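You operate a simulated robot arm through the tools that you are given. There is no shell and no other tool. Be economical: measure what you need, move in short steps, check, and stop when the job is done.

You run a simulated robot arm. Do the job below in one go: nothing can be reset, and whatever is moved stays where it is left.

JOB
Get the cream strip ready: push it to its stop and set the blue, black and yellow boats in place.
Fine: slide the blue boat along to the stop end, not lifting it; black boat on fields marked 900; yellow boat on the last two fields at the tab end; red and green boats stay.

It is judged by the outcome, as a careful person would: the job done as asked, and still so three seconds after it is handed in. It fails if anything else is knocked over, pushed out of place, dropped, spilled or broken.

ROBOT AND FRAMES
A 7-joint arm with a two-finger gripper, on a carriage that runs on a rail from [0.3, 0] to [-177.7, 0.1] (x, y) and turns from 188 to 520 degrees about z. Base frame: it is fixed where the carriage stands at the start and does not move with it; the origin is on the floor, on the carriage's upright axis, x ahead of it, y to its left, z up; the surface under the hand at the start is at about z = 86. Readings come in cm, degrees, newtons and seconds.
With the tool pointing down near the work surface it reaches from about 36 to 78 cm from the robot's upright axis, wherever it stands. Its first joint turns from -166.0 to 166.0 degrees. Payload 2.45 kg.
Tool frame: the origin (TCP) is the grasp point; the fingertips stand 2.3 cm ahead of it; z points along the fingers, y is the line along which they close. The gripper opens to 7.2 cm. The gripper's body begins 4 cm behind the TCP.
Orientation is that of the tool frame in the base frame, as a unit quaternion [x, y, z, w]. With the fingers straight down and closing along the base's y, the tool's x points along the base's -x, its y along +y and its z along -z.

CONTROLS
- The arm moves only by the tool apply_moves. Its argument "commands" is a list of rows, each an object (a shift or turn left out is 0, a gripper value left out holds the last) with "gripper": the gripper command, from -1 (shut) to 1 (fully open), values between in proportion; "dp": the shift along the base's x, y, z in units of 25 mm (1.0 is 25 mm), a list of three; "rotation": the turn, a rotation vector about the base's x, y, z in units of 4 degrees (1.0 is 4 degrees), a list of three. In form: [{"gripper": gripper, "dp": [tx, ty, tz], "rotation": [rx, ry, rz]}, ...]. A call has 1 to 8 rows; each row shifts and turns the commanded pose from where the row before left it. A call with a number of a shift or a turn outside -1 to 1 is refused whole. Each row takes 0.2 s and may step no farther than 5 cm and 8.6 degrees from the row before; otherwise, or with a gripper value out of range, the whole call is refused. A pose out of reach is approached as far as the arm can. The call stops where the force on the tool passes 40 N (or 10 N more than at its start, if that is more) or the arm is blocked; 0.2 s more then pass. The fingers move at their own pace (about 7.2 cm/s each) and stop on an object; they squeeze with about 20 N. The grip force told is the motor's: it shows also when the fingers shut on nothing. Time passes only in rows, and 0.2 s behind the last, so rows that do not move let the fingers close. It gives the time, the measured TCP pose, the force on the tool (base axes), the opening and the grip force at its end, in the units of the frame above (readings bear some noise), with the torque about the TCP (base axes, N m) and any sound that the robot's microphone picked up.
- Cameras (640 x 400 px; columns grow to the right, rows downward): "scene" is now at [1.28, 15.03, 151.85]; the picture's right is [-0.42, -0.91, 0.00], its down [-0.66, 0.30, -0.69] and it looks along [0.63, -0.29, -0.72] (base axes); focal length 296 px, centre (320, 200). "wrist" rides on the gripper at [7.8, 1.7, -6.6] in the tool frame; the picture's right is [-0.22, 0.98, 0.00], its down [-0.56, -0.12, -0.82] and it looks along [-0.80, -0.18, 0.57] (tool axes); focal length 234 px, centre (320, 200). There is no depth. A picture from a camera that has moved, and an enlarged one, comes with that camera's place and axes in the base frame and with its lens.
- grab_frame(camera): a new picture of that camera. The clock stands still meanwhile.
- lift_body(by): slides the trunk up (or, below 0, down) by that many cm; the arm and the scene camera ride with it, the base frame stays. It gives what a move gives, with no picture.
- roll_base(legs): drives the robot by 1 to 6 legs, each [ahead, left, turn to the left] in cm, cm and degrees, along the robot's own axes; the way and the turn of a leg run together, so that a leg with both is an arc; at most 150 cm and 180 degrees a leg. The arm and the cameras ride along, it lands a little off, and it stops where it bumps. It keeps to its track: a leg is cut to what the track allows. It gives what a move gives.
- turn_head(pan, tilt): turns the head with the scene camera to pan (to the left, within 155 degrees either way) and tilt (down, from -29 to 69), counted from straight ahead of the robot. It gives what a move gives.
- close_up(camera, box): a new picture of the part [left, top, right, bottom] of that camera's present view, enlarged. The clock stands still meanwhile.
- job_done(): hands the job in; it is judged then, once.

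Work in short steps. Places have to be worked out from the pictures, the camera data and where the tool is seen: move nearer, look again, correct. Check each grasp and each placing, and mend what went wrong. You have 120 turns and 82 pictures in all, those below and enlarged ones among them. Open the gripper and draw the arm clear of the work before you hand the job in, unless the task says otherwise; then end with one line.

The tools are called after ">>>" by a JSON object that holds its "op" and its "data". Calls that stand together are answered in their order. apply_moves: Moves the arm, as the interface text tells. Its arguments: {"type":"object","properties":{"commands":{"type":"array","items":{"type":"object","properties":{"gripper":{"type":"number"},"dp":{"type":"array","items":{"type":"number"}},"rotation":{"type":"array","items":{"type":"number"}}}}}},"required":["commands"]} The other tools are called the same way: lift_body (by) slides the trunk up or down; roll_base (legs) drives the base; turn_head (pan, tilt) turns the head that bears the scene camera; grab_frame (camera) takes a picture; close_up (camera, box) takes an enlarged picture of a part of a camera's view; job_done () hands the job in.

At the start:

```text
time_s: 0.0
ee_pos: [43.54, -3.22, 109.42]
tool_rot: [0.0, 1.0, 0.0, 0.0]
contact_force: [-0.4, 0.1, -0.2]
ft_torque: [0.0, -0.03, 0.0]
width: 7.19
finger_force: 0.0
trunk travel left (down, up): [-52.5, 6.5]
robot x, y, heading: [0.24, 0.03, -0.1]
head pan, tilt: [-24.8, 46.4]
```

scene: 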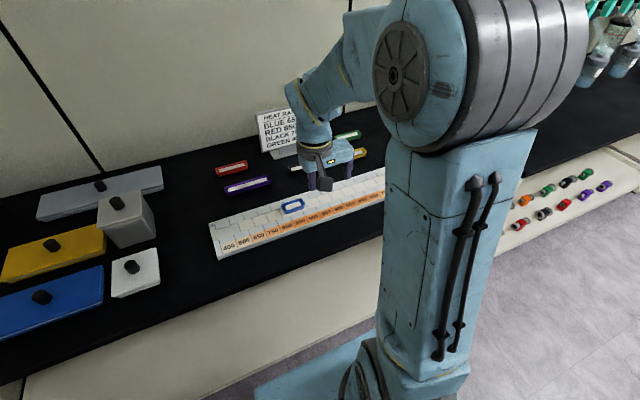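
wrist: 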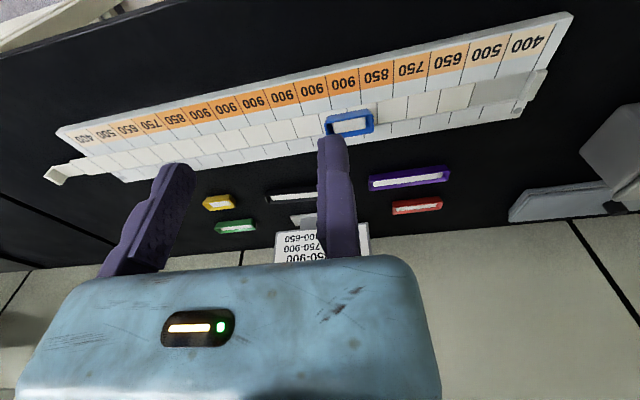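

The wrist view shows a rail with temperature fields, a sliding cream strip, a blue boat on it, and other boats behind. I take enlarged views of it and of the sign.

>>> {"op": "close_up", "data": {"camera": "wrist", "box": [300, 0, 620, 200]}}

>>> {"op": "close_up", "data": {"camera": "wrist", "box": [20, 80, 340, 280]}}

>>> {"op": "close_up", "data": {"camera": "scene", "box": [200, 100, 400, 260]}}

```text
2.00 times, centred on (460, 100) of wrist
camera zoom: at [35.8, -1.29, 116.0], right [0.22, 0.98, 0.0], down [0.56, -0.12, 0.82], along [0.8, -0.18, -0.57], focal length 468 px, centre (40, 400)
```

zoom: 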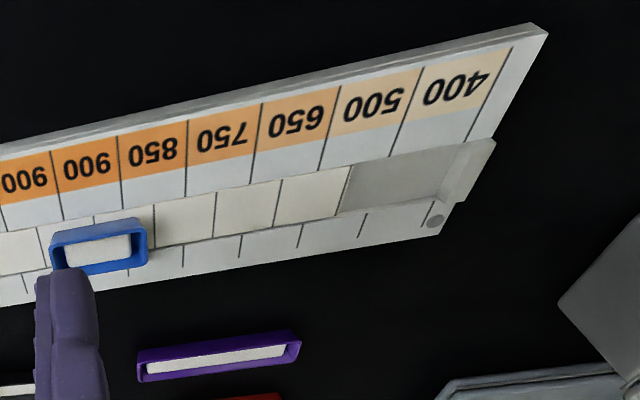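

```text
2.00 times, centred on (180, 180) of wrist
camera zoom: at [35.8, -1.29, 116.0], right [0.22, 0.98, 0.0], down [0.56, -0.12, 0.82], along [0.8, -0.18, -0.57], focal length 468 px, centre (600, 240)
```

zoom: 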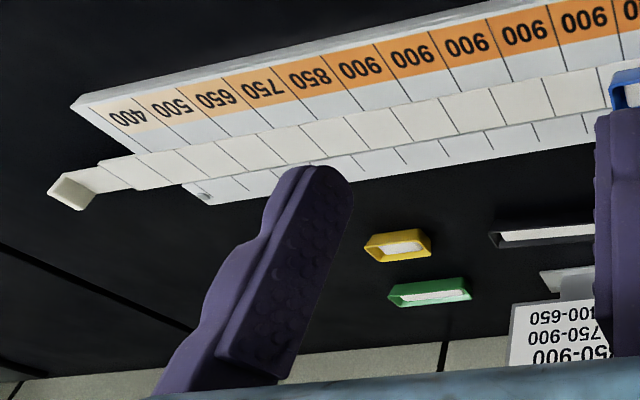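

```text
2.50 times, centred on (300, 180) of scene
camera zoom: at [1.28, 15.03, 151.85], right [-0.42, -0.91, 0.0], down [-0.66, 0.3, -0.69], along [0.63, -0.29, -0.72], focal length 741 px, centre (370, 250)
```

zoom: 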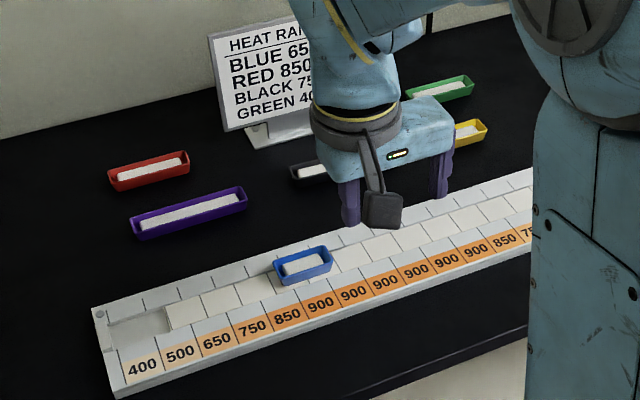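

I raise the arm and shift it aside to read the sign and see the whole strip.

>>> {"op": "apply_moves", "data": {"commands": [{"gripper": 1, "dp": [0, 1, 1]}, {"dp": [0, 1, 1]}, {"dp": [0, 1, 1]}, {"dp": [0, 1, 1]}, {"dp": [0, 1, 1]}, {"dp": [0, 1, 0]}, {"dp": [0, 1, 0]}, {"dp": [0, 1, 0]}]}}

>>> {"op": "grab_frame", "data": {"camera": "wrist"}}

>>> {"op": "grab_frame", "data": {"camera": "scene"}}

```text
time_s: 1.8
ee_pos: [43.51, 16.85, 122.12]
tool_rot: [0.0, 1.0, 0.0, 0.0]
contact_force: [-0.8, -0.1, 0.1]
ft_torque: [-0.01, -0.02, 0.0]
width: 7.17
finger_force: 0.1
trunk travel left (down, up): [-52.5, 6.5]
robot x, y, heading: [-0.1, 0.31, -0.1]
head pan, tilt: [-24.8, 46.4]
```

```text
76 pictures are left
camera wrist: at [35.87, 18.74, 128.66], right [0.22, 0.98, 0.0], down [0.56, -0.12, 0.82], along [0.8, -0.18, -0.57], focal length 234 px, centre (320, 200)
```

wrist: 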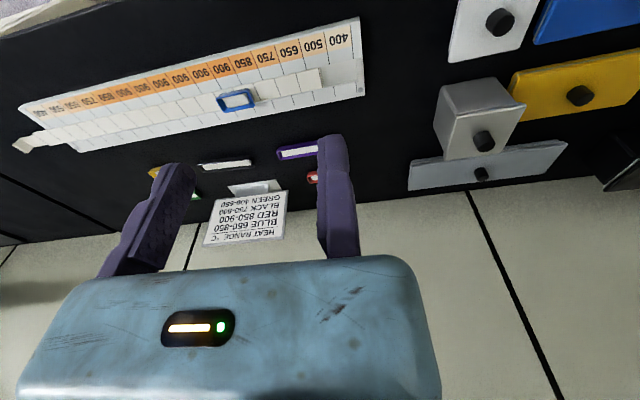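

```text
75 pictures are left
camera scene: at [1.29, 15.03, 151.85], right [-0.42, -0.91, 0.0], down [-0.66, 0.3, -0.69], along [0.63, -0.29, -0.72], focal length 296 px, centre (320, 200)
```

scene: 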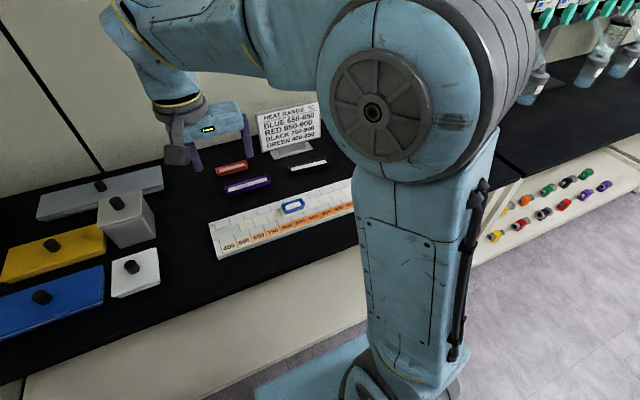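

>>> {"op": "close_up", "data": {"camera": "scene", "box": [240, 90, 340, 150]}}

>>> {"op": "close_up", "data": {"camera": "wrist", "box": [200, 10, 380, 120]}}

>>> {"op": "close_up", "data": {"camera": "wrist", "box": [0, 50, 220, 190]}}

```text
6.40 times, centred on (290, 120) of scene
camera zoom: at [1.29, 15.03, 151.85], right [-0.42, -0.91, 0.0], down [-0.66, 0.3, -0.69], along [0.63, -0.29, -0.72], focal length 1898 px, centre (512, 712)
```

zoom: 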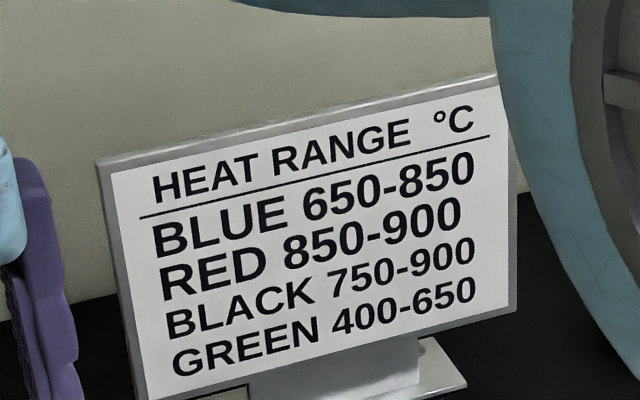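

```text
3.56 times, centred on (290, 65) of wrist
camera zoom: at [35.87, 18.74, 128.66], right [0.22, 0.98, 0.0], down [0.56, -0.12, 0.82], along [0.8, -0.18, -0.57], focal length 833 px, centre (427, 680)
```

zoom: 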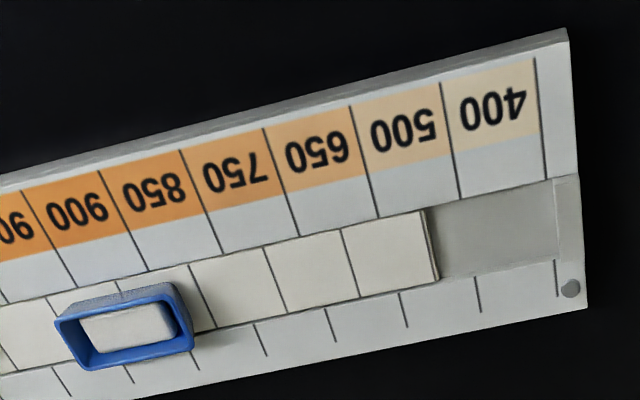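

```text
2.86 times, centred on (110, 120) of wrist
camera zoom: at [35.87, 18.74, 128.66], right [0.22, 0.98, 0.0], down [0.56, -0.12, 0.82], along [0.8, -0.18, -0.57], focal length 669 px, centre (920, 429)
```

zoom: 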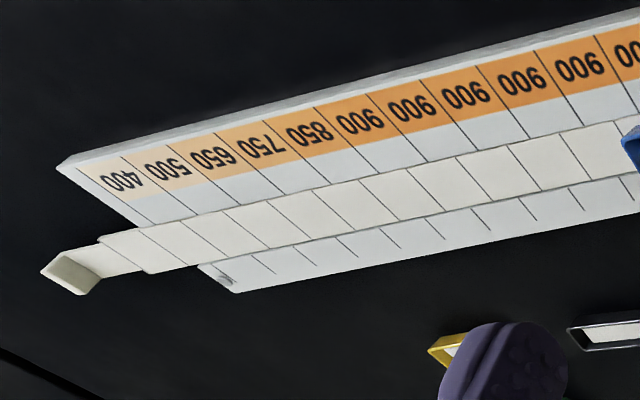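

The sign is a background heat-range list. The strip runs along y with its tab at the −y end (about x 57, y −55) and the stop at the +y end. I swing toward the tab and turn the tool −90°, so the fingers close along x and the camera looks toward −y.

>>> {"op": "apply_moves", "data": {"commands": [{"gripper": 1, "dp": [0, -1, 0], "rotation": [0, 0, -1]}, {"dp": [0, -1, 0], "rotation": [0, 0, -1]}, {"dp": [0, -1, 0], "rotation": [0, 0, -1]}, {"dp": [0, -1, 0], "rotation": [0, 0, -1]}, {"dp": [0, -1, 0], "rotation": [0, 0, -1]}, {"dp": [0, -1, 0], "rotation": [0, 0, -1]}, {"dp": [0, -1, 0], "rotation": [0, 0, -1]}, {"dp": [0, -1, 0], "rotation": [0, 0, -1]}]}}

>>> {"op": "apply_moves", "data": {"commands": [{"dp": [0, -1, 0], "rotation": [0, 0, -1]}, {"dp": [0, -1, 0], "rotation": [0, 0, -1]}, {"dp": [0, -1, 0], "rotation": [0, 0, -1]}, {"dp": [0, -1, 0], "rotation": [0, 0, -1]}, {"dp": [0, -1, 0], "rotation": [0, 0, -1]}, {"dp": [0, -1, 0], "rotation": [0, 0, -1]}, {"dp": [0, -1, 0], "rotation": [0, 0, -1]}, {"dp": [0, -1, 0], "rotation": [0, 0, -1]}]}}

>>> {"op": "apply_moves", "data": {"commands": [{"dp": [0.5, -0.5, -0.5], "rotation": [0, 0, -1]}, {"dp": [0.5, -0.5, -0.5], "rotation": [0, 0, -1]}, {"dp": [0.5, -0.5, -0.5], "rotation": [0, 0, -1]}, {"dp": [0.5, -0.5, -0.5], "rotation": [0, 0, -1]}, {"dp": [0.5, 0, -0.5], "rotation": [0, 0, -1]}, {"dp": [0.5, 0, -0.5], "rotation": [0, 0, -1]}, {"dp": [0.5, 0, -0.5], "rotation": [0, 0, -0.5]}]}}

>>> {"op": "grab_frame", "data": {"camera": "wrist"}}

```text
time_s: 3.6
ee_pos: [43.47, -3.2, 121.84]
tool_rot: [0.277, 0.961, 0.0, 0.001]
contact_force: [-0.3, 0.6, -0.4]
ft_torque: [0.0, 0.0, 0.02]
width: 7.2
finger_force: 0.1
trunk travel left (down, up): [-52.5, 6.5]
robot x, y, heading: [0.11, 0.16, -0.0]
head pan, tilt: [-24.8, 46.4]
```

```text
time_s: 5.4
ee_pos: [43.44, -23.25, 122.08]
tool_rot: [0.531, 0.848, 0.001, 0.0]
contact_force: [0.5, -0.3, 0.3]
ft_torque: [-0.02, 0.0, -0.05]
width: 7.2
finger_force: 0.0
trunk travel left (down, up): [-52.5, 6.5]
robot x, y, heading: [-0.17, 0.06, -0.1]
head pan, tilt: [-24.8, 46.4]
```

```text
time_s: 7.0
ee_pos: [52.39, -28.17, 113.04]
tool_rot: [0.708, 0.706, 0.0, 0.0]
contact_force: [0.2, 1.2, -1.2]
ft_torque: [0.01, 0.01, 0.01]
width: 7.21
finger_force: 0.0
trunk travel left (down, up): [-52.5, 6.5]
robot x, y, heading: [-0.07, 0.17, -0.0]
head pan, tilt: [-24.8, 46.4]
```

```text
71 pictures are left
camera wrist: at [54.17, -20.19, 119.58], right [0.98, -0.22, 0.0], down [-0.13, -0.56, 0.82], along [-0.18, -0.8, -0.57], focal length 234 px, centre (320, 200)
```

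wrist: 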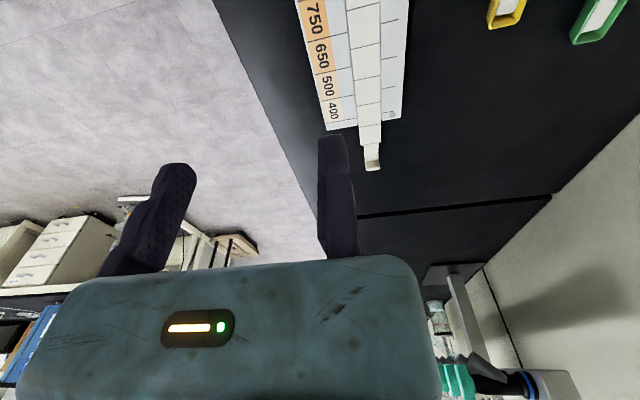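

The tab now shows below the right finger. I enlarge it.

>>> {"op": "close_up", "data": {"camera": "wrist", "box": [290, 0, 450, 200]}}

```text
2.00 times, centred on (370, 100) of wrist
camera zoom: at [54.17, -20.19, 119.58], right [0.98, -0.22, 0.0], down [-0.13, -0.56, 0.82], along [-0.18, -0.8, -0.57], focal length 468 px, centre (220, 400)
```

zoom: 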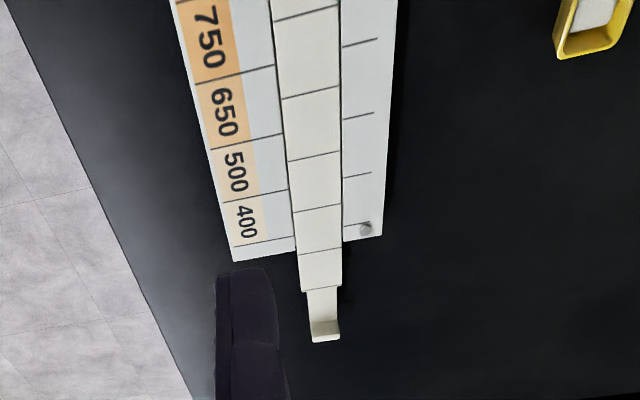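

The lip is at about x 57, y −54.5, z 87–90. I move above it and tilt the tool slightly outward for reach.

>>> {"op": "apply_moves", "data": {"commands": [{"gripper": 1, "dp": [0.23, -1, -0.3], "rotation": [-0.47, 0, 0]}, {"dp": [0.23, -1, -0.3], "rotation": [-0.47, 0, 0]}, {"dp": [0.23, -1, -0.3], "rotation": [-0.47, 0, 0]}, {"dp": [0.23, -1, -0.3], "rotation": [-0.47, 0, 0]}, {"dp": [0.23, -1, -0.3], "rotation": [-0.47, 0, 0]}, {"dp": [0.23, -1, -0.3], "rotation": [-0.47, 0, 0]}, {"dp": [0.23, -1, -0.3], "rotation": [-0.47, 0, 0]}, {"dp": [0.23, -1, -0.3], "rotation": [-0.47, 0, 0]}]}}

>>> {"op": "apply_moves", "data": {"commands": [{"dp": [0, -1, -0.8]}, {"dp": [0, -1, -0.8]}, {"dp": [0, -0.32, -0.8]}]}}

>>> {"op": "grab_frame", "data": {"camera": "wrist"}}

>>> {"op": "grab_frame", "data": {"camera": "scene"}}

```text
time_s: 8.8
ee_pos: [56.97, -48.17, 107.29]
tool_rot: [0.701, 0.701, -0.093, 0.093]
contact_force: [-0.4, -0.3, 0.6]
ft_torque: [-0.02, 0.01, -0.01]
width: 7.24
finger_force: 0.1
trunk travel left (down, up): [-52.5, 6.5]
robot x, y, heading: [0.25, -0.06, 0.1]
head pan, tilt: [-24.8, 46.4]
```

```text
time_s: 9.6
ee_pos: [56.82, -54.09, 101.16]
tool_rot: [0.701, 0.701, -0.093, 0.093]
contact_force: [-0.1, -0.2, 0.2]
ft_torque: [0.03, 0.0, -0.01]
width: 7.19
finger_force: 0.1
trunk travel left (down, up): [-52.5, 6.5]
robot x, y, heading: [-0.13, 0.26, -0.0]
head pan, tilt: [-24.8, 46.4]
```

```text
69 pictures are left
camera wrist: at [58.6, -44.75, 105.52], right [0.98, -0.21, 0.06], down [-0.12, -0.33, 0.94], along [-0.18, -0.92, -0.35], focal length 234 px, centre (320, 200)
```

wrist: 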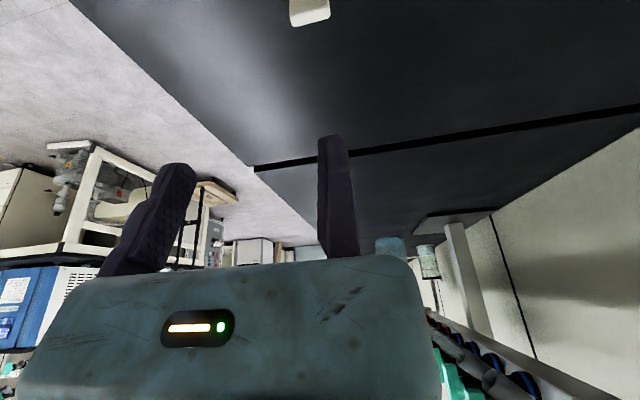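

```text
68 pictures are left
camera scene: at [1.28, 15.01, 151.86], right [-0.42, -0.91, 0.0], down [-0.66, 0.3, -0.69], along [0.63, -0.29, -0.72], focal length 296 px, centre (320, 200)
```

scene: 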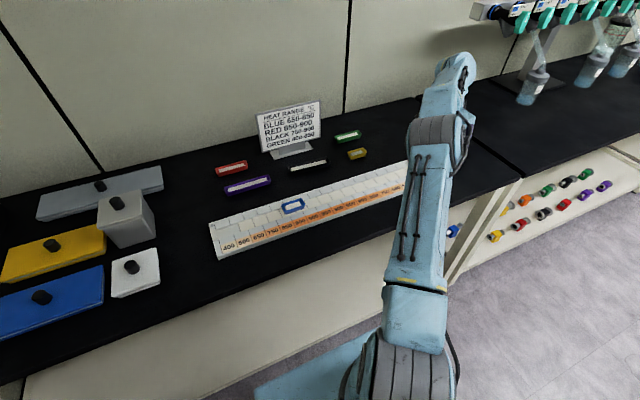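

The reach is fine and the lip is centred between the fingers at x 57, y −54.2. I descend around it.

>>> {"op": "apply_moves", "data": {"commands": [{"dp": [0, 0, -1]}, {"dp": [0, 0, -1]}, {"dp": [0, 0, -1]}, {"dp": [0, 0, -0.8]}]}}

>>> {"op": "turn_head", "data": {"pan": -48, "tilt": 40}}

>>> {"op": "grab_frame", "data": {"camera": "scene"}}

>>> {"op": "grab_frame", "data": {"camera": "wrist"}}

```text
time_s: 10.6
ee_pos: [56.85, -53.86, 91.76]
tool_rot: [0.701, 0.701, -0.092, 0.095]
contact_force: [-1.1, 1.3, 5.3]
ft_torque: [0.01, 0.01, -0.01]
width: 7.22
finger_force: 0.1
trunk travel left (down, up): [-52.5, 6.5]
robot x, y, heading: [-0.02, 0.09, -0.2]
head pan, tilt: [-24.8, 46.4]
```

```text
time_s: 11.5
ee_pos: [56.72, -53.78, 91.66]
tool_rot: [0.701, 0.701, -0.093, 0.093]
contact_force: [0.9, 1.1, 6.5]
ft_torque: [-0.03, -0.07, -0.04]
width: 7.19
finger_force: 0.1
trunk travel left (down, up): [-52.5, 6.5]
robot x, y, heading: [0.12, -0.14, -0.0]
head pan, tilt: [-48.0, 40.0]
```

```text
67 pictures are left
camera scene: at [-0.35, 12.13, 152.77], right [-0.74, -0.67, 0.0], down [-0.43, 0.48, -0.77], along [0.51, -0.57, -0.64], focal length 296 px, centre (320, 200)
```

scene: 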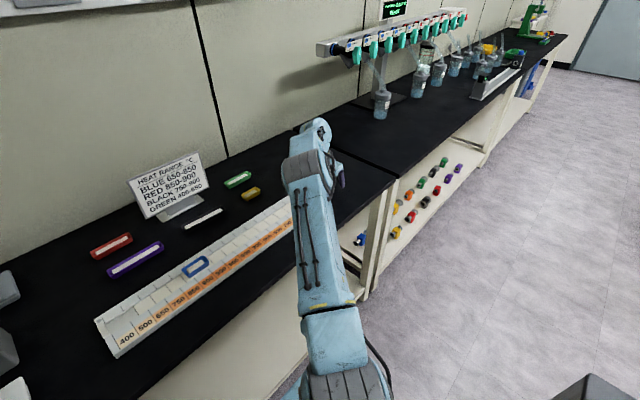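

```text
66 pictures are left
camera wrist: at [58.55, -44.47, 96.04], right [0.98, -0.21, 0.06], down [-0.13, -0.33, 0.94], along [-0.18, -0.92, -0.35], focal length 234 px, centre (320, 200)
```

wrist: 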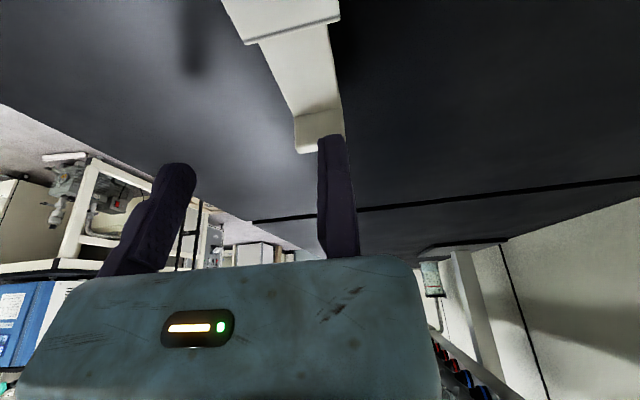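

The contact (about 6 N) and both cameras show the fingers really sit about 3.5 cm off the reported TCP, toward tool −y, so the right finger is resting on the lip. I back up and close the fingers to calibrate that offset.

>>> {"op": "apply_moves", "data": {"commands": [{"gripper": 1, "dp": [0, 0, 1]}, {"gripper": -1, "dp": [0, 0, 0.6]}, {"gripper": -1}, {"gripper": -1}, {"gripper": -1}]}}

>>> {"op": "grab_frame", "data": {"camera": "wrist"}}

>>> {"op": "close_up", "data": {"camera": "scene", "box": [260, 100, 400, 260]}}

```text
time_s: 12.7
ee_pos: [56.74, -54.01, 95.92]
tool_rot: [0.701, 0.701, -0.091, 0.093]
contact_force: [-0.1, -0.5, 0.2]
ft_torque: [0.03, 0.0, -0.02]
width: 0.0
finger_force: 20.0
trunk travel left (down, up): [-52.5, 6.5]
robot x, y, heading: [0.04, -0.07, -0.1]
head pan, tilt: [-48.0, 40.0]
```

```text
65 pictures are left
camera wrist: at [58.62, -44.65, 100.06], right [0.98, -0.21, 0.06], down [-0.12, -0.33, 0.94], along [-0.18, -0.92, -0.35], focal length 234 px, centre (320, 200)
```

wrist: 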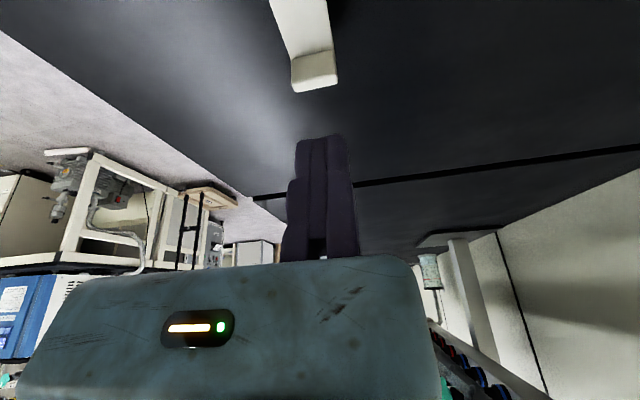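

```text
2.50 times, centred on (330, 180) of scene
camera zoom: at [-0.31, 12.08, 152.78], right [-0.74, -0.67, 0.0], down [-0.43, 0.48, -0.77], along [0.51, -0.57, -0.64], focal length 741 px, centre (295, 250)
```

zoom: 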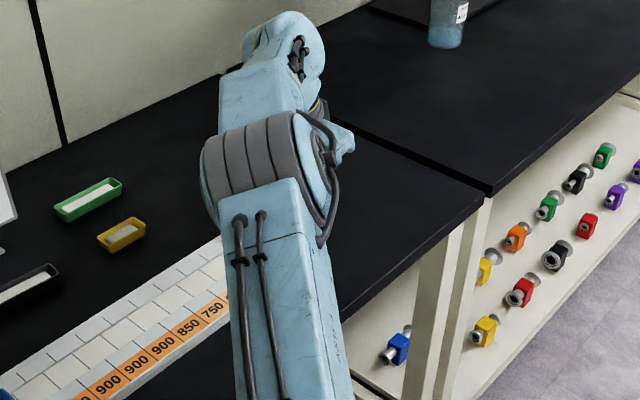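

Closed, the fingers meet right at the TCP, so the tool +y finger is fixed at the TCP and only the other one travels. I keep them shut, go beyond the lip and lower for a straight push toward +y.

>>> {"op": "apply_moves", "data": {"commands": [{"gripper": -1, "dp": [0, -0.6, 0]}, {"dp": [0, -0.6, 0]}, {"dp": [0, 0, -0.8]}, {"dp": [0, 0, -0.8]}, {"dp": [0, 0, -0.8]}, {"dp": [0, 0, 0]}]}}

>>> {"op": "grab_frame", "data": {"camera": "wrist"}}

```text
time_s: 14.1
ee_pos: [56.87, -57.03, 89.8]
tool_rot: [0.7, 0.702, -0.092, 0.093]
contact_force: [0.3, 0.3, 0.3]
ft_torque: [-0.02, 0.0, 0.0]
width: 0.0
finger_force: 19.8
trunk travel left (down, up): [-52.5, 6.5]
robot x, y, heading: [0.07, 0.11, 0.3]
head pan, tilt: [-48.0, 40.0]
```

```text
63 pictures are left
camera wrist: at [58.7, -47.66, 94.08], right [0.98, -0.21, 0.06], down [-0.12, -0.33, 0.94], along [-0.18, -0.92, -0.35], focal length 234 px, centre (320, 200)
```

wrist: 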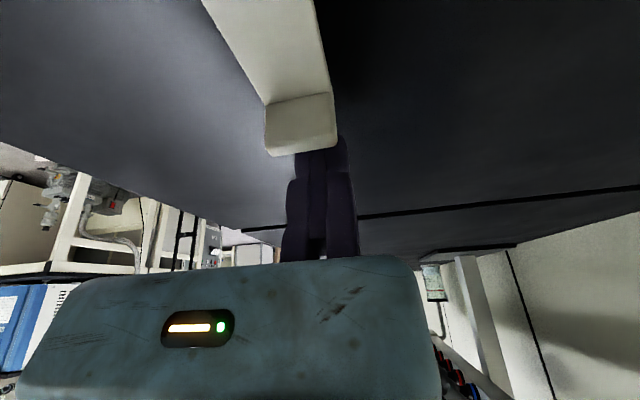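

The fingers are just behind the lip. I centre slightly (−0.6 cm in x) and push gently toward +y.

>>> {"op": "apply_moves", "data": {"commands": [{"gripper": -1, "dp": [-0.25, 0, 0]}, {"dp": [0, 0.25, 0]}, {"dp": [0, 0.25, 0]}, {"dp": [0, 0.25, 0]}, {"dp": [0, 0.25, 0]}, {"dp": [0, 0.25, 0]}, {"dp": [0, 0.25, 0]}, {"dp": [0, 0.25, 0]}]}}

>>> {"op": "grab_frame", "data": {"camera": "wrist"}}

>>> {"op": "close_up", "data": {"camera": "scene", "box": [80, 180, 300, 360]}}

```text
time_s: 15.9
ee_pos: [56.28, -52.84, 89.57]
tool_rot: [0.701, 0.701, -0.093, 0.093]
contact_force: [0.2, -0.6, 0.7]
ft_torque: [0.03, 0.0, -0.02]
width: 0.62
finger_force: 20.1
trunk travel left (down, up): [-52.5, 6.5]
robot x, y, heading: [-0.32, -0.42, -0.1]
head pan, tilt: [-48.0, 40.0]
```

```text
62 pictures are left
camera wrist: at [58.02, -43.41, 93.97], right [0.98, -0.21, 0.06], down [-0.12, -0.33, 0.94], along [-0.18, -0.92, -0.35], focal length 234 px, centre (320, 200)
```

wrist: 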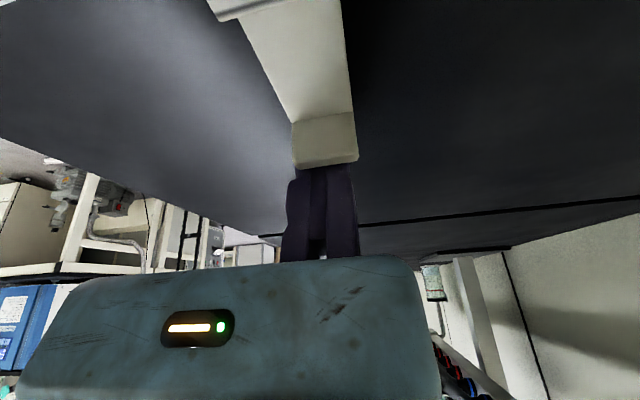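

```text
2.22 times, centred on (190, 270) of scene
camera zoom: at [-0.32, 12.07, 152.78], right [-0.74, -0.67, 0.0], down [-0.43, 0.48, -0.77], along [0.51, -0.57, -0.64], focal length 659 px, centre (609, 44)
```

zoom: 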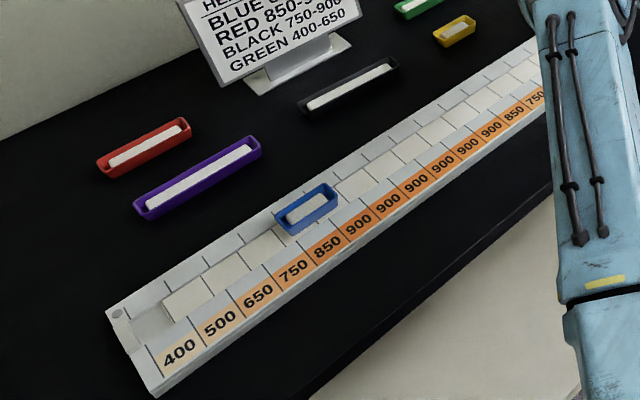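

The strip is moving with the boat on it. I keep pushing until it meets the stop.

>>> {"op": "apply_moves", "data": {"commands": [{"gripper": -1, "dp": [0, 0.25, 0]}, {"dp": [0, 0.25, 0]}, {"dp": [0, 0.25, 0]}, {"dp": [0, 0.25, 0]}, {"dp": [0, 0.2, 0]}, {"dp": [0, 0.2, 0]}]}}

>>> {"op": "close_up", "data": {"camera": "scene", "box": [80, 180, 300, 360]}}

```text
time_s: 17.3
ee_pos: [56.09, -49.69, 89.79]
tool_rot: [0.702, 0.699, -0.095, 0.095]
contact_force: [4.4, -31.9, 0.0]
ft_torque: [-0.07, -0.03, -0.14]
width: 0.58
finger_force: 19.8
trunk travel left (down, up): [-52.5, 6.5]
robot x, y, heading: [-0.1, 0.05, 0.0]
head pan, tilt: [-48.0, 40.0]
```

```text
2.22 times, centred on (190, 270) of scene
camera zoom: at [-0.24, 11.78, 152.8], right [-0.74, -0.67, 0.0], down [-0.43, 0.48, -0.76], along [0.51, -0.57, -0.64], focal length 659 px, centre (609, 44)
```

zoom: 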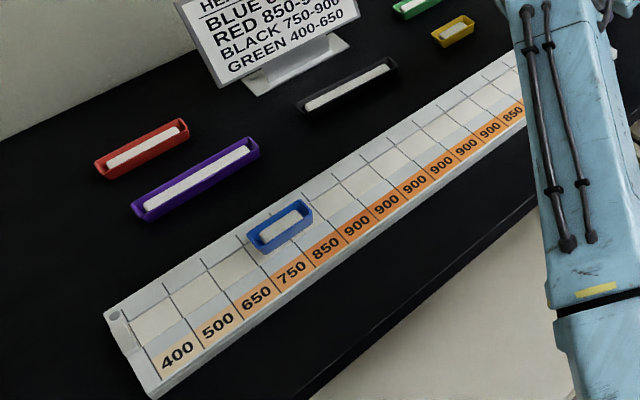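

The 32 N reaction and the aligned fields show the strip is at its stop, with the blue boat on the 4th–5th fields. I back off, rise, untilt and move over the boat.

>>> {"op": "apply_moves", "data": {"commands": [{"gripper": -1, "dp": [0, -0.6, 0]}, {"dp": [0, 0, 1]}, {"dp": [0, 0, 1], "rotation": [0.76, 0, 0]}, {"dp": [0, 0.5, 1], "rotation": [1, 0, 0]}, {"dp": [0, 1, 1], "rotation": [1, 0, 0]}, {"dp": [0, 1, 1], "rotation": [1, 0, 0]}, {"dp": [0, 1, 0]}, {"dp": [0, 1, 0]}]}}

>>> {"op": "apply_moves", "data": {"commands": [{"dp": [0, 1, 0]}, {"dp": [0, 1, 0]}, {"dp": [0, 1, 0]}, {"dp": [0, 1, 0]}, {"dp": [0, 1, 0]}, {"dp": [0, 1, 0]}, {"dp": [0, 1, 0]}, {"dp": [0, 1, 0]}]}}

>>> {"op": "apply_moves", "data": {"commands": [{"dp": [0, 1, 0]}, {"dp": [0, 1, 0]}, {"dp": [0, 1, 0]}, {"dp": [0, 1, 0]}, {"dp": [0, 1, 0]}, {"dp": [0, 1, 0]}]}}

>>> {"op": "turn_head", "data": {"pan": -20, "tilt": 46}}

>>> {"op": "grab_frame", "data": {"camera": "wrist"}}

>>> {"op": "grab_frame", "data": {"camera": "scene"}}

```text
time_s: 19.1
ee_pos: [56.34, -39.25, 102.38]
tool_rot: [0.708, 0.707, 0.001, -0.001]
contact_force: [-0.5, 0.3, 0.8]
ft_torque: [-0.03, 0.04, -0.02]
width: 0.0
finger_force: 20.6
trunk travel left (down, up): [-52.5, 6.5]
robot x, y, heading: [-0.05, -0.24, -0.1]
head pan, tilt: [-48.0, 40.0]
```

```text
time_s: 20.9
ee_pos: [56.16, -19.43, 102.11]
tool_rot: [0.707, 0.707, 0.0, 0.0]
contact_force: [0.3, 0.1, 0.4]
ft_torque: [0.01, 0.01, -0.03]
width: 0.0
finger_force: 20.0
trunk travel left (down, up): [-52.5, 6.5]
robot x, y, heading: [-0.25, 0.28, 0.1]
head pan, tilt: [-48.0, 40.0]
```

```text
time_s: 22.3
ee_pos: [56.24, -4.47, 102.1]
tool_rot: [0.707, 0.707, 0.0, -0.001]
contact_force: [0.3, -1.4, 0.9]
ft_torque: [0.01, -0.01, 0.02]
width: 0.0
finger_force: 19.4
trunk travel left (down, up): [-52.5, 6.5]
robot x, y, heading: [-0.07, -0.03, 0.2]
head pan, tilt: [-48.0, 40.0]
```

```text
time_s: 23.2
ee_pos: [56.25, -4.5, 102.13]
tool_rot: [0.707, 0.707, 0.0, 0.0]
contact_force: [0.1, 0.5, 0.1]
ft_torque: [0.0, -0.01, 0.01]
width: 0.03
finger_force: 20.5
trunk travel left (down, up): [-52.5, 6.5]
robot x, y, heading: [-0.13, -0.26, -0.1]
head pan, tilt: [-20.0, 46.0]
```

```text
59 pictures are left
camera wrist: at [58.09, 3.48, 108.71], right [0.98, -0.22, 0.0], down [-0.12, -0.56, 0.82], along [-0.18, -0.8, -0.57], focal length 234 px, centre (320, 200)
```

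wrist: 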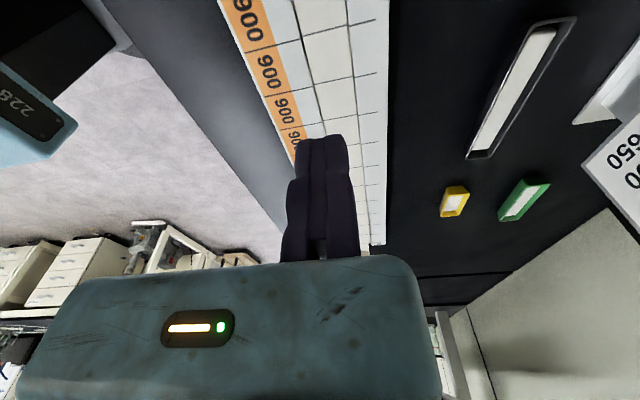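

```text
58 pictures are left
camera scene: at [1.56, 15.63, 151.91], right [-0.34, -0.94, 0.0], down [-0.68, 0.25, -0.69], along [0.65, -0.24, -0.72], focal length 296 px, centre (320, 200)
```

scene: 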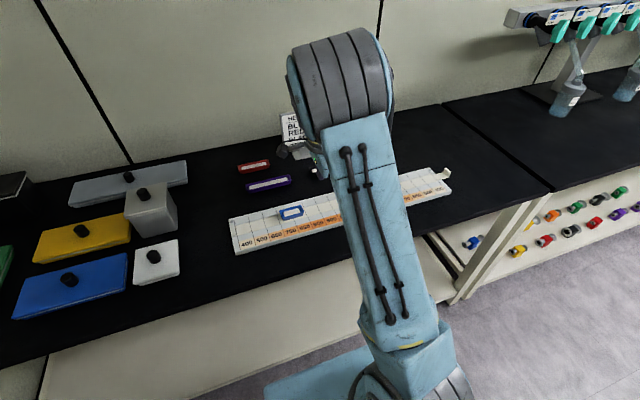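

I measure the boat with an enlarged scene view.

>>> {"op": "close_up", "data": {"camera": "scene", "box": [220, 150, 340, 260]}}

>>> {"op": "close_up", "data": {"camera": "wrist", "box": [420, 0, 600, 240]}}

```text
3.64 times, centred on (280, 205) of scene
camera zoom: at [1.56, 15.63, 151.91], right [-0.34, -0.94, 0.0], down [-0.68, 0.25, -0.69], along [0.65, -0.24, -0.72], focal length 1078 px, centre (466, 182)
```

zoom: 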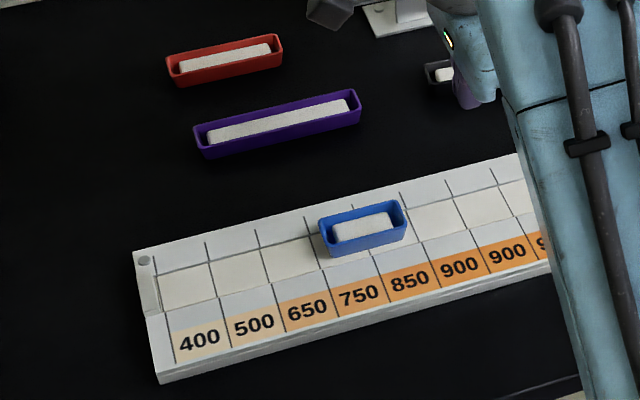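

```text
1.67 times, centred on (510, 120) of wrist
camera zoom: at [58.09, 3.48, 108.71], right [0.98, -0.22, 0.0], down [-0.12, -0.56, 0.82], along [-0.18, -0.8, -0.57], focal length 390 px, centre (3, 333)
```

zoom: 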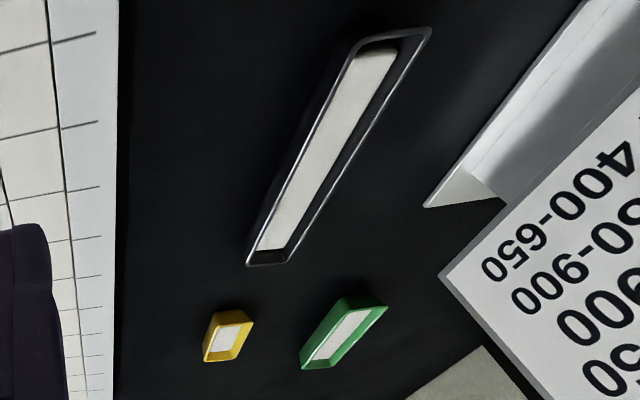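

The field pitch is 4 cm with the stop at y = 20. The boat spans y 0.7–7.2 at x 56.7. I lower the closed fingers behind its −y end.

>>> {"op": "apply_moves", "data": {"commands": [{"gripper": -1, "dp": [0.2, 0.8, -0.5]}, {"dp": [0, 0, -1]}, {"dp": [0, 0, -1]}, {"dp": [0, 0, -1]}, {"dp": [0, 0, -0.7]}, {}]}}

>>> {"op": "grab_frame", "data": {"camera": "wrist"}}

>>> {"op": "close_up", "data": {"camera": "scene", "box": [220, 150, 340, 260]}}

```text
time_s: 24.6
ee_pos: [56.66, -2.45, 91.77]
tool_rot: [0.707, 0.707, 0.0, 0.0]
contact_force: [0.3, 0.0, 0.1]
ft_torque: [0.0, 0.04, 0.01]
width: 0.02
finger_force: 19.5
trunk travel left (down, up): [-52.5, 6.5]
robot x, y, heading: [-0.21, 0.25, -0.0]
head pan, tilt: [-20.0, 46.0]
```

```text
55 pictures are left
camera wrist: at [58.45, 5.45, 98.17], right [0.98, -0.22, 0.0], down [-0.13, -0.56, 0.82], along [-0.18, -0.8, -0.57], focal length 234 px, centre (320, 200)
```

wrist: 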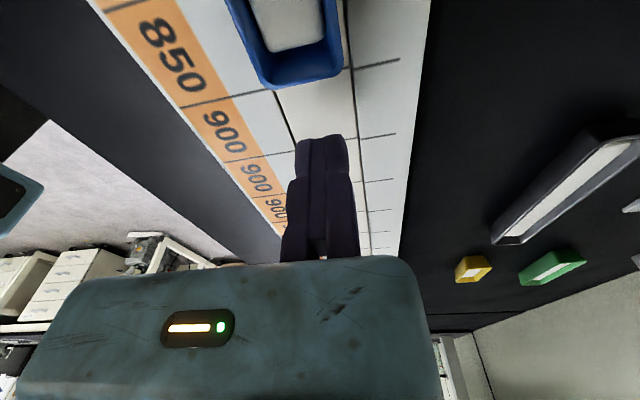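

```text
3.64 times, centred on (280, 205) of scene
camera zoom: at [1.58, 15.64, 151.91], right [-0.34, -0.94, 0.0], down [-0.68, 0.25, -0.69], along [0.65, -0.24, -0.72], focal length 1078 px, centre (466, 182)
```

zoom: 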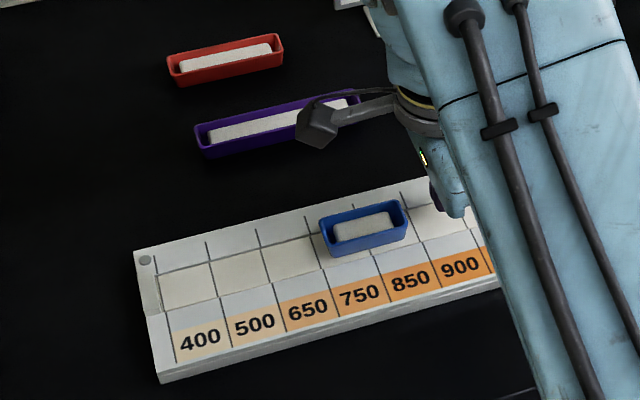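

I lower 1.2 cm more, shift +0.3 cm in x, and push slowly along +y.

>>> {"op": "apply_moves", "data": {"commands": [{"gripper": -1, "dp": [0.12, 0, -0.48]}, {"dp": [0, 0.5, 0]}, {"dp": [0, 0.4, 0]}, {"dp": [0, 0.4, 0]}, {"dp": [0, 0.4, 0]}, {"dp": [0, 0.4, 0]}, {"dp": [0, 0.4, 0]}, {"dp": [0, 0.4, 0]}]}}

>>> {"op": "grab_frame", "data": {"camera": "wrist"}}

>>> {"op": "close_up", "data": {"camera": "scene", "box": [220, 150, 340, 260]}}

```text
time_s: 26.4
ee_pos: [57.06, 4.89, 90.5]
tool_rot: [0.707, 0.707, -0.001, 0.0]
contact_force: [0.6, 1.0, -0.4]
ft_torque: [0.01, 0.01, 0.05]
width: 0.01
finger_force: 19.8
trunk travel left (down, up): [-52.5, 6.5]
robot x, y, heading: [0.2, -0.18, -0.2]
head pan, tilt: [-20.0, 46.0]
```

```text
53 pictures are left
camera wrist: at [58.81, 12.73, 97.09], right [0.98, -0.22, 0.0], down [-0.12, -0.56, 0.82], along [-0.18, -0.8, -0.57], focal length 234 px, centre (320, 200)
```

wrist: 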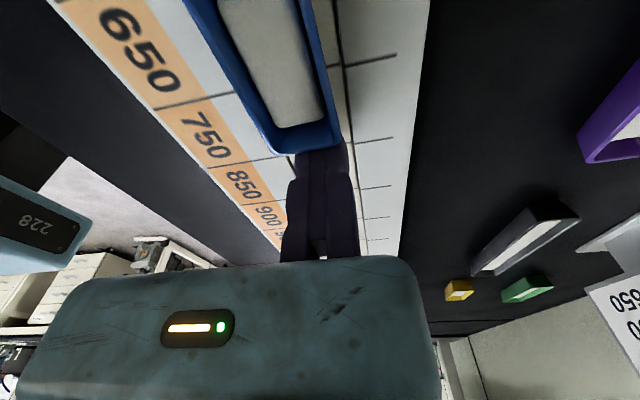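

```text
3.64 times, centred on (280, 205) of scene
camera zoom: at [1.57, 15.63, 151.91], right [-0.34, -0.94, 0.0], down [-0.68, 0.25, -0.69], along [0.65, -0.24, -0.72], focal length 1078 px, centre (466, 182)
```

zoom: 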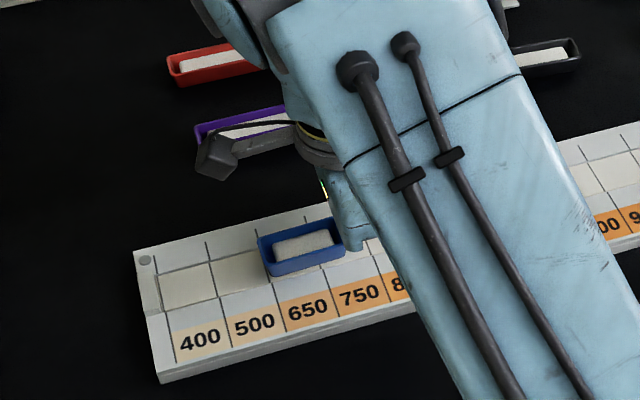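

The boat slides straight. I back off slightly, re-centre the finger by −0.4 cm in x, and continue to y ≈ 11.

>>> {"op": "apply_moves", "data": {"commands": [{"gripper": -1, "dp": [0, -0.2, 0]}, {"dp": [-0.18, 0, 0]}, {"dp": [0, 0.4, 0]}, {"dp": [0, 0.4, 0]}, {"dp": [0, 0.4, 0]}, {"dp": [0, 0.4, 0]}, {"dp": [0, 0.4, 0]}, {"dp": [0, 0.4, 0]}]}}

>>> {"op": "grab_frame", "data": {"camera": "wrist"}}

>>> {"op": "close_up", "data": {"camera": "scene", "box": [220, 150, 340, 260]}}

```text
time_s: 28.2
ee_pos: [56.52, 10.26, 90.48]
tool_rot: [0.707, 0.707, 0.0, 0.0]
contact_force: [-0.8, -0.2, -0.3]
ft_torque: [0.03, -0.03, 0.0]
width: 0.0
finger_force: 20.6
trunk travel left (down, up): [-52.5, 6.5]
robot x, y, heading: [-0.03, 0.15, 0.1]
head pan, tilt: [-20.0, 46.0]
```

```text
51 pictures are left
camera wrist: at [58.35, 18.25, 97.03], right [0.98, -0.22, 0.0], down [-0.13, -0.56, 0.82], along [-0.18, -0.8, -0.57], focal length 234 px, centre (320, 200)
```

wrist: 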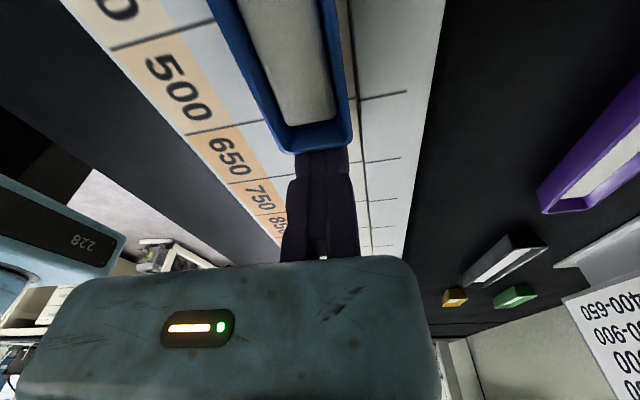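

```text
3.64 times, centred on (280, 205) of scene
camera zoom: at [1.56, 15.63, 151.91], right [-0.34, -0.94, 0.0], down [-0.68, 0.25, -0.69], along [0.65, -0.24, -0.72], focal length 1078 px, centre (466, 182)
```

zoom: 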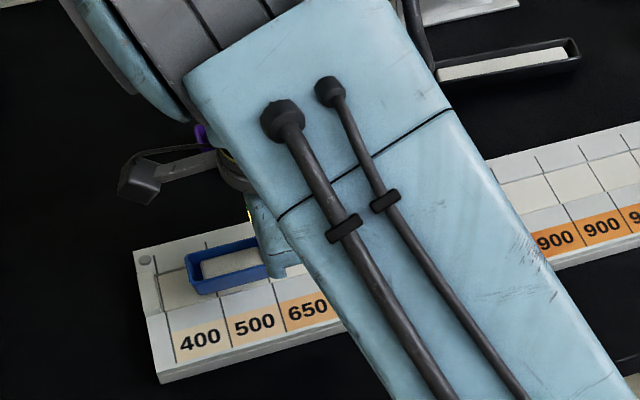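

The boat's leading end is at about y 17.4. I push 2 cm more.

>>> {"op": "apply_moves", "data": {"commands": [{"gripper": -1, "dp": [0, 0.3, 0]}, {"dp": [0, 0.3, 0]}, {"dp": [0, 0.22, 0]}, {}]}}

>>> {"op": "grab_frame", "data": {"camera": "wrist"}}

>>> {"op": "close_up", "data": {"camera": "scene", "box": [230, 190, 300, 254]}}

```text
time_s: 29.2
ee_pos: [56.54, 12.3, 90.48]
tool_rot: [0.707, 0.708, 0.001, 0.0]
contact_force: [-0.2, -0.3, -0.6]
ft_torque: [-0.03, -0.02, 0.04]
width: 0.02
finger_force: 20.2
trunk travel left (down, up): [-52.5, 6.5]
robot x, y, heading: [-0.13, 0.25, 0.1]
head pan, tilt: [-20.0, 46.0]
```

```text
49 pictures are left
camera wrist: at [58.38, 20.27, 96.98], right [0.98, -0.22, 0.0], down [-0.12, -0.56, 0.82], along [-0.18, -0.8, -0.57], focal length 234 px, centre (320, 200)
```

wrist: 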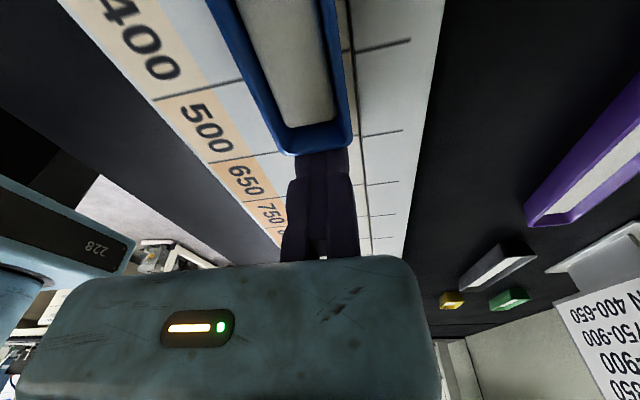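

```text
6.25 times, centred on (265, 222) of scene
camera zoom: at [1.56, 15.64, 151.91], right [-0.34, -0.94, 0.0], down [-0.68, 0.25, -0.69], along [0.65, -0.24, -0.72], focal length 1853 px, centre (664, 62)
```

zoom: 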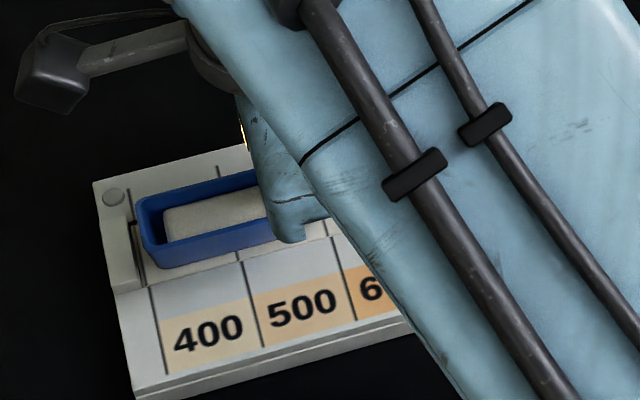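

The boat sits on the first two fields with about 0.6 cm left to the stop block. I nudge 0.3 cm more, then back off and rise.

>>> {"op": "apply_moves", "data": {"commands": [{"gripper": -1, "dp": [0, 0.14, 0]}, {}, {"dp": [0, -0.5, 0]}, {"dp": [0, -0.8, 0.3]}, {"dp": [0, -1, 1]}, {"dp": [0, -1, 1]}, {"gripper": 1, "dp": [0.5, -1, 1]}, {"dp": [1, -1, 1]}]}}

>>> {"op": "apply_moves", "data": {"commands": [{"gripper": 1, "dp": [1, -1, 0]}, {"dp": [1, -1, 0]}, {"dp": [1, -1, 0]}, {"dp": [1, -1, 0]}, {"dp": [0.8, -1, 0]}]}}

>>> {"op": "grab_frame", "data": {"camera": "wrist"}}

>>> {"op": "grab_frame", "data": {"camera": "scene"}}

```text
time_s: 31.0
ee_pos: [60.49, -0.46, 101.24]
tool_rot: [0.707, 0.707, -0.001, 0.0]
contact_force: [0.4, 0.2, -0.2]
ft_torque: [-0.01, 0.03, 0.03]
width: 7.21
finger_force: 0.1
trunk travel left (down, up): [-52.5, 6.5]
robot x, y, heading: [-0.23, -0.11, -0.1]
head pan, tilt: [-20.0, 46.0]
```

```text
time_s: 32.2
ee_pos: [72.47, -13.01, 101.24]
tool_rot: [0.707, 0.707, 0.0, 0.0]
contact_force: [-0.2, 0.3, -0.1]
ft_torque: [-0.03, 0.0, -0.01]
width: 7.2
finger_force: 0.1
trunk travel left (down, up): [-52.5, 6.5]
robot x, y, heading: [0.16, 0.12, -0.0]
head pan, tilt: [-20.0, 46.0]
```

```text
47 pictures are left
camera wrist: at [74.22, -5.1, 107.77], right [0.98, -0.22, 0.0], down [-0.12, -0.56, 0.82], along [-0.18, -0.8, -0.57], focal length 234 px, centre (320, 200)
```

wrist: 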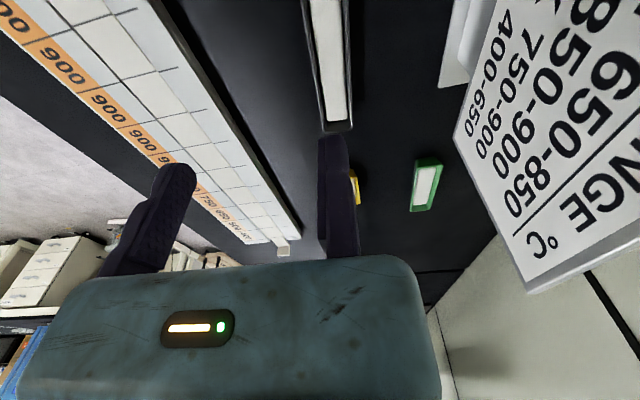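

```text
46 pictures are left
camera scene: at [1.58, 15.65, 151.91], right [-0.34, -0.94, 0.0], down [-0.68, 0.25, -0.69], along [0.65, -0.24, -0.72], focal length 296 px, centre (320, 200)
```

scene: 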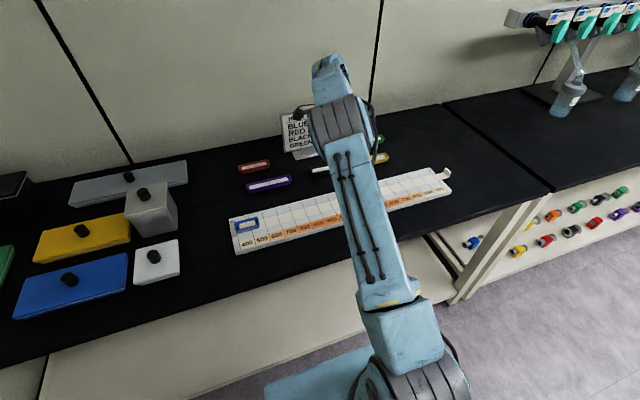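

I enlarge the black boat for its edges.

>>> {"op": "close_up", "data": {"camera": "wrist", "box": [280, 0, 440, 220]}}

>>> {"op": "close_up", "data": {"camera": "scene", "box": [260, 100, 440, 200]}}

```text
1.82 times, centred on (360, 110) of wrist
camera zoom: at [74.22, -5.1, 107.77], right [0.98, -0.22, 0.0], down [-0.12, -0.56, 0.82], along [-0.18, -0.8, -0.57], focal length 426 px, centre (247, 364)
```

zoom: 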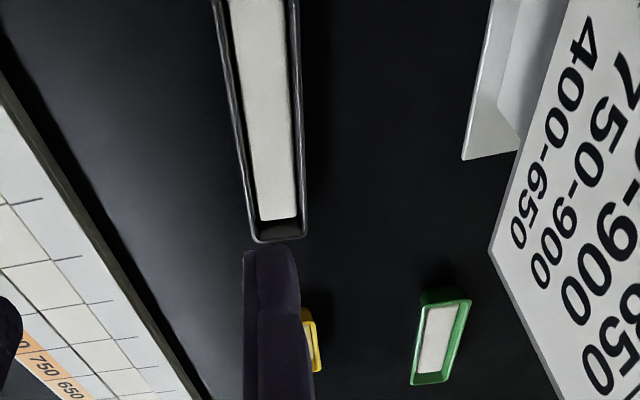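

```text
3.56 times, centred on (350, 150) of scene
camera zoom: at [1.58, 15.65, 151.91], right [-0.34, -0.94, 0.0], down [-0.68, 0.25, -0.69], along [0.65, -0.24, -0.72], focal length 1054 px, centre (213, 378)
```

zoom: 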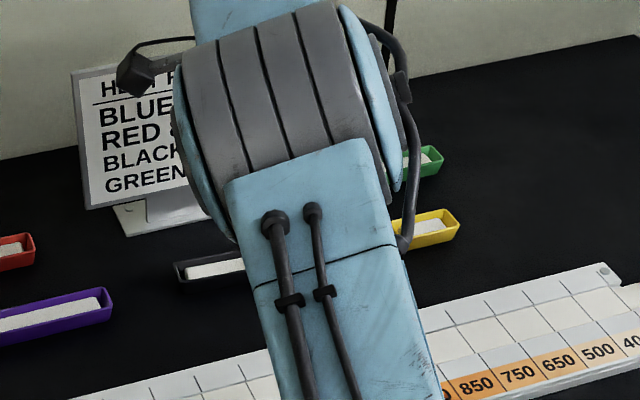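

The black boat is at x 71.5–74.6, y −7 to −21, yawed about −3°. I put the fixed pad just outside its +x side at y −14, yaw −3°, and lower partway.

>>> {"op": "apply_moves", "data": {"commands": [{"gripper": 1, "dp": [0.5, -0.2, 0], "rotation": [0, 0, -0.8]}, {"dp": [0.46, -0.2, -0.8]}, {"dp": [0, 0, -1]}, {"dp": [0, 0, -1]}, {}]}}

>>> {"op": "grab_frame", "data": {"camera": "wrist"}}

>>> {"op": "close_up", "data": {"camera": "scene", "box": [260, 100, 440, 200]}}

```text
time_s: 33.4
ee_pos: [74.71, -13.87, 94.09]
tool_rot: [0.726, 0.688, 0.0, 0.0]
contact_force: [-0.1, 0.3, -0.4]
ft_torque: [0.0, 0.02, 0.0]
width: 7.17
finger_force: 0.1
trunk travel left (down, up): [-52.5, 6.5]
robot x, y, heading: [0.21, -0.1, 0.3]
head pan, tilt: [-20.0, 46.0]
```

```text
43 pictures are left
camera wrist: at [77.01, -6.13, 100.66], right [0.96, -0.27, 0.0], down [-0.16, -0.55, 0.82], along [-0.22, -0.79, -0.57], focal length 234 px, centre (320, 200)
```

wrist: 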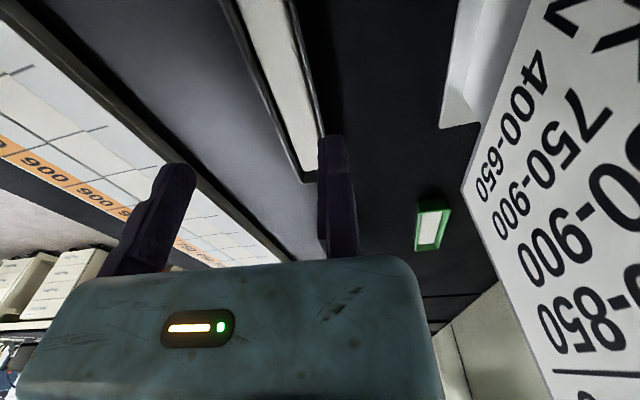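

```text
3.56 times, centred on (350, 150) of scene
camera zoom: at [1.58, 15.64, 151.91], right [-0.34, -0.94, 0.0], down [-0.68, 0.25, -0.69], along [0.65, -0.24, -0.72], focal length 1054 px, centre (213, 378)
```

zoom: 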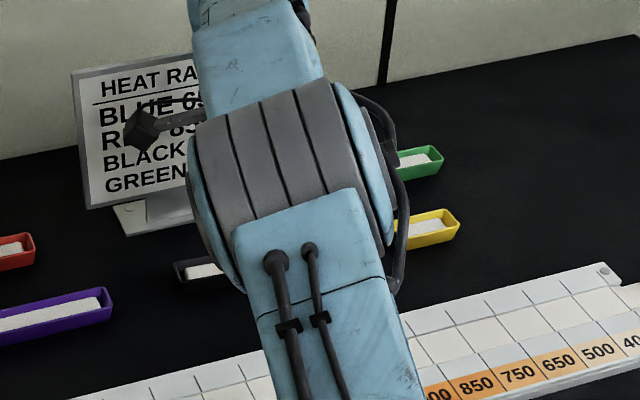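

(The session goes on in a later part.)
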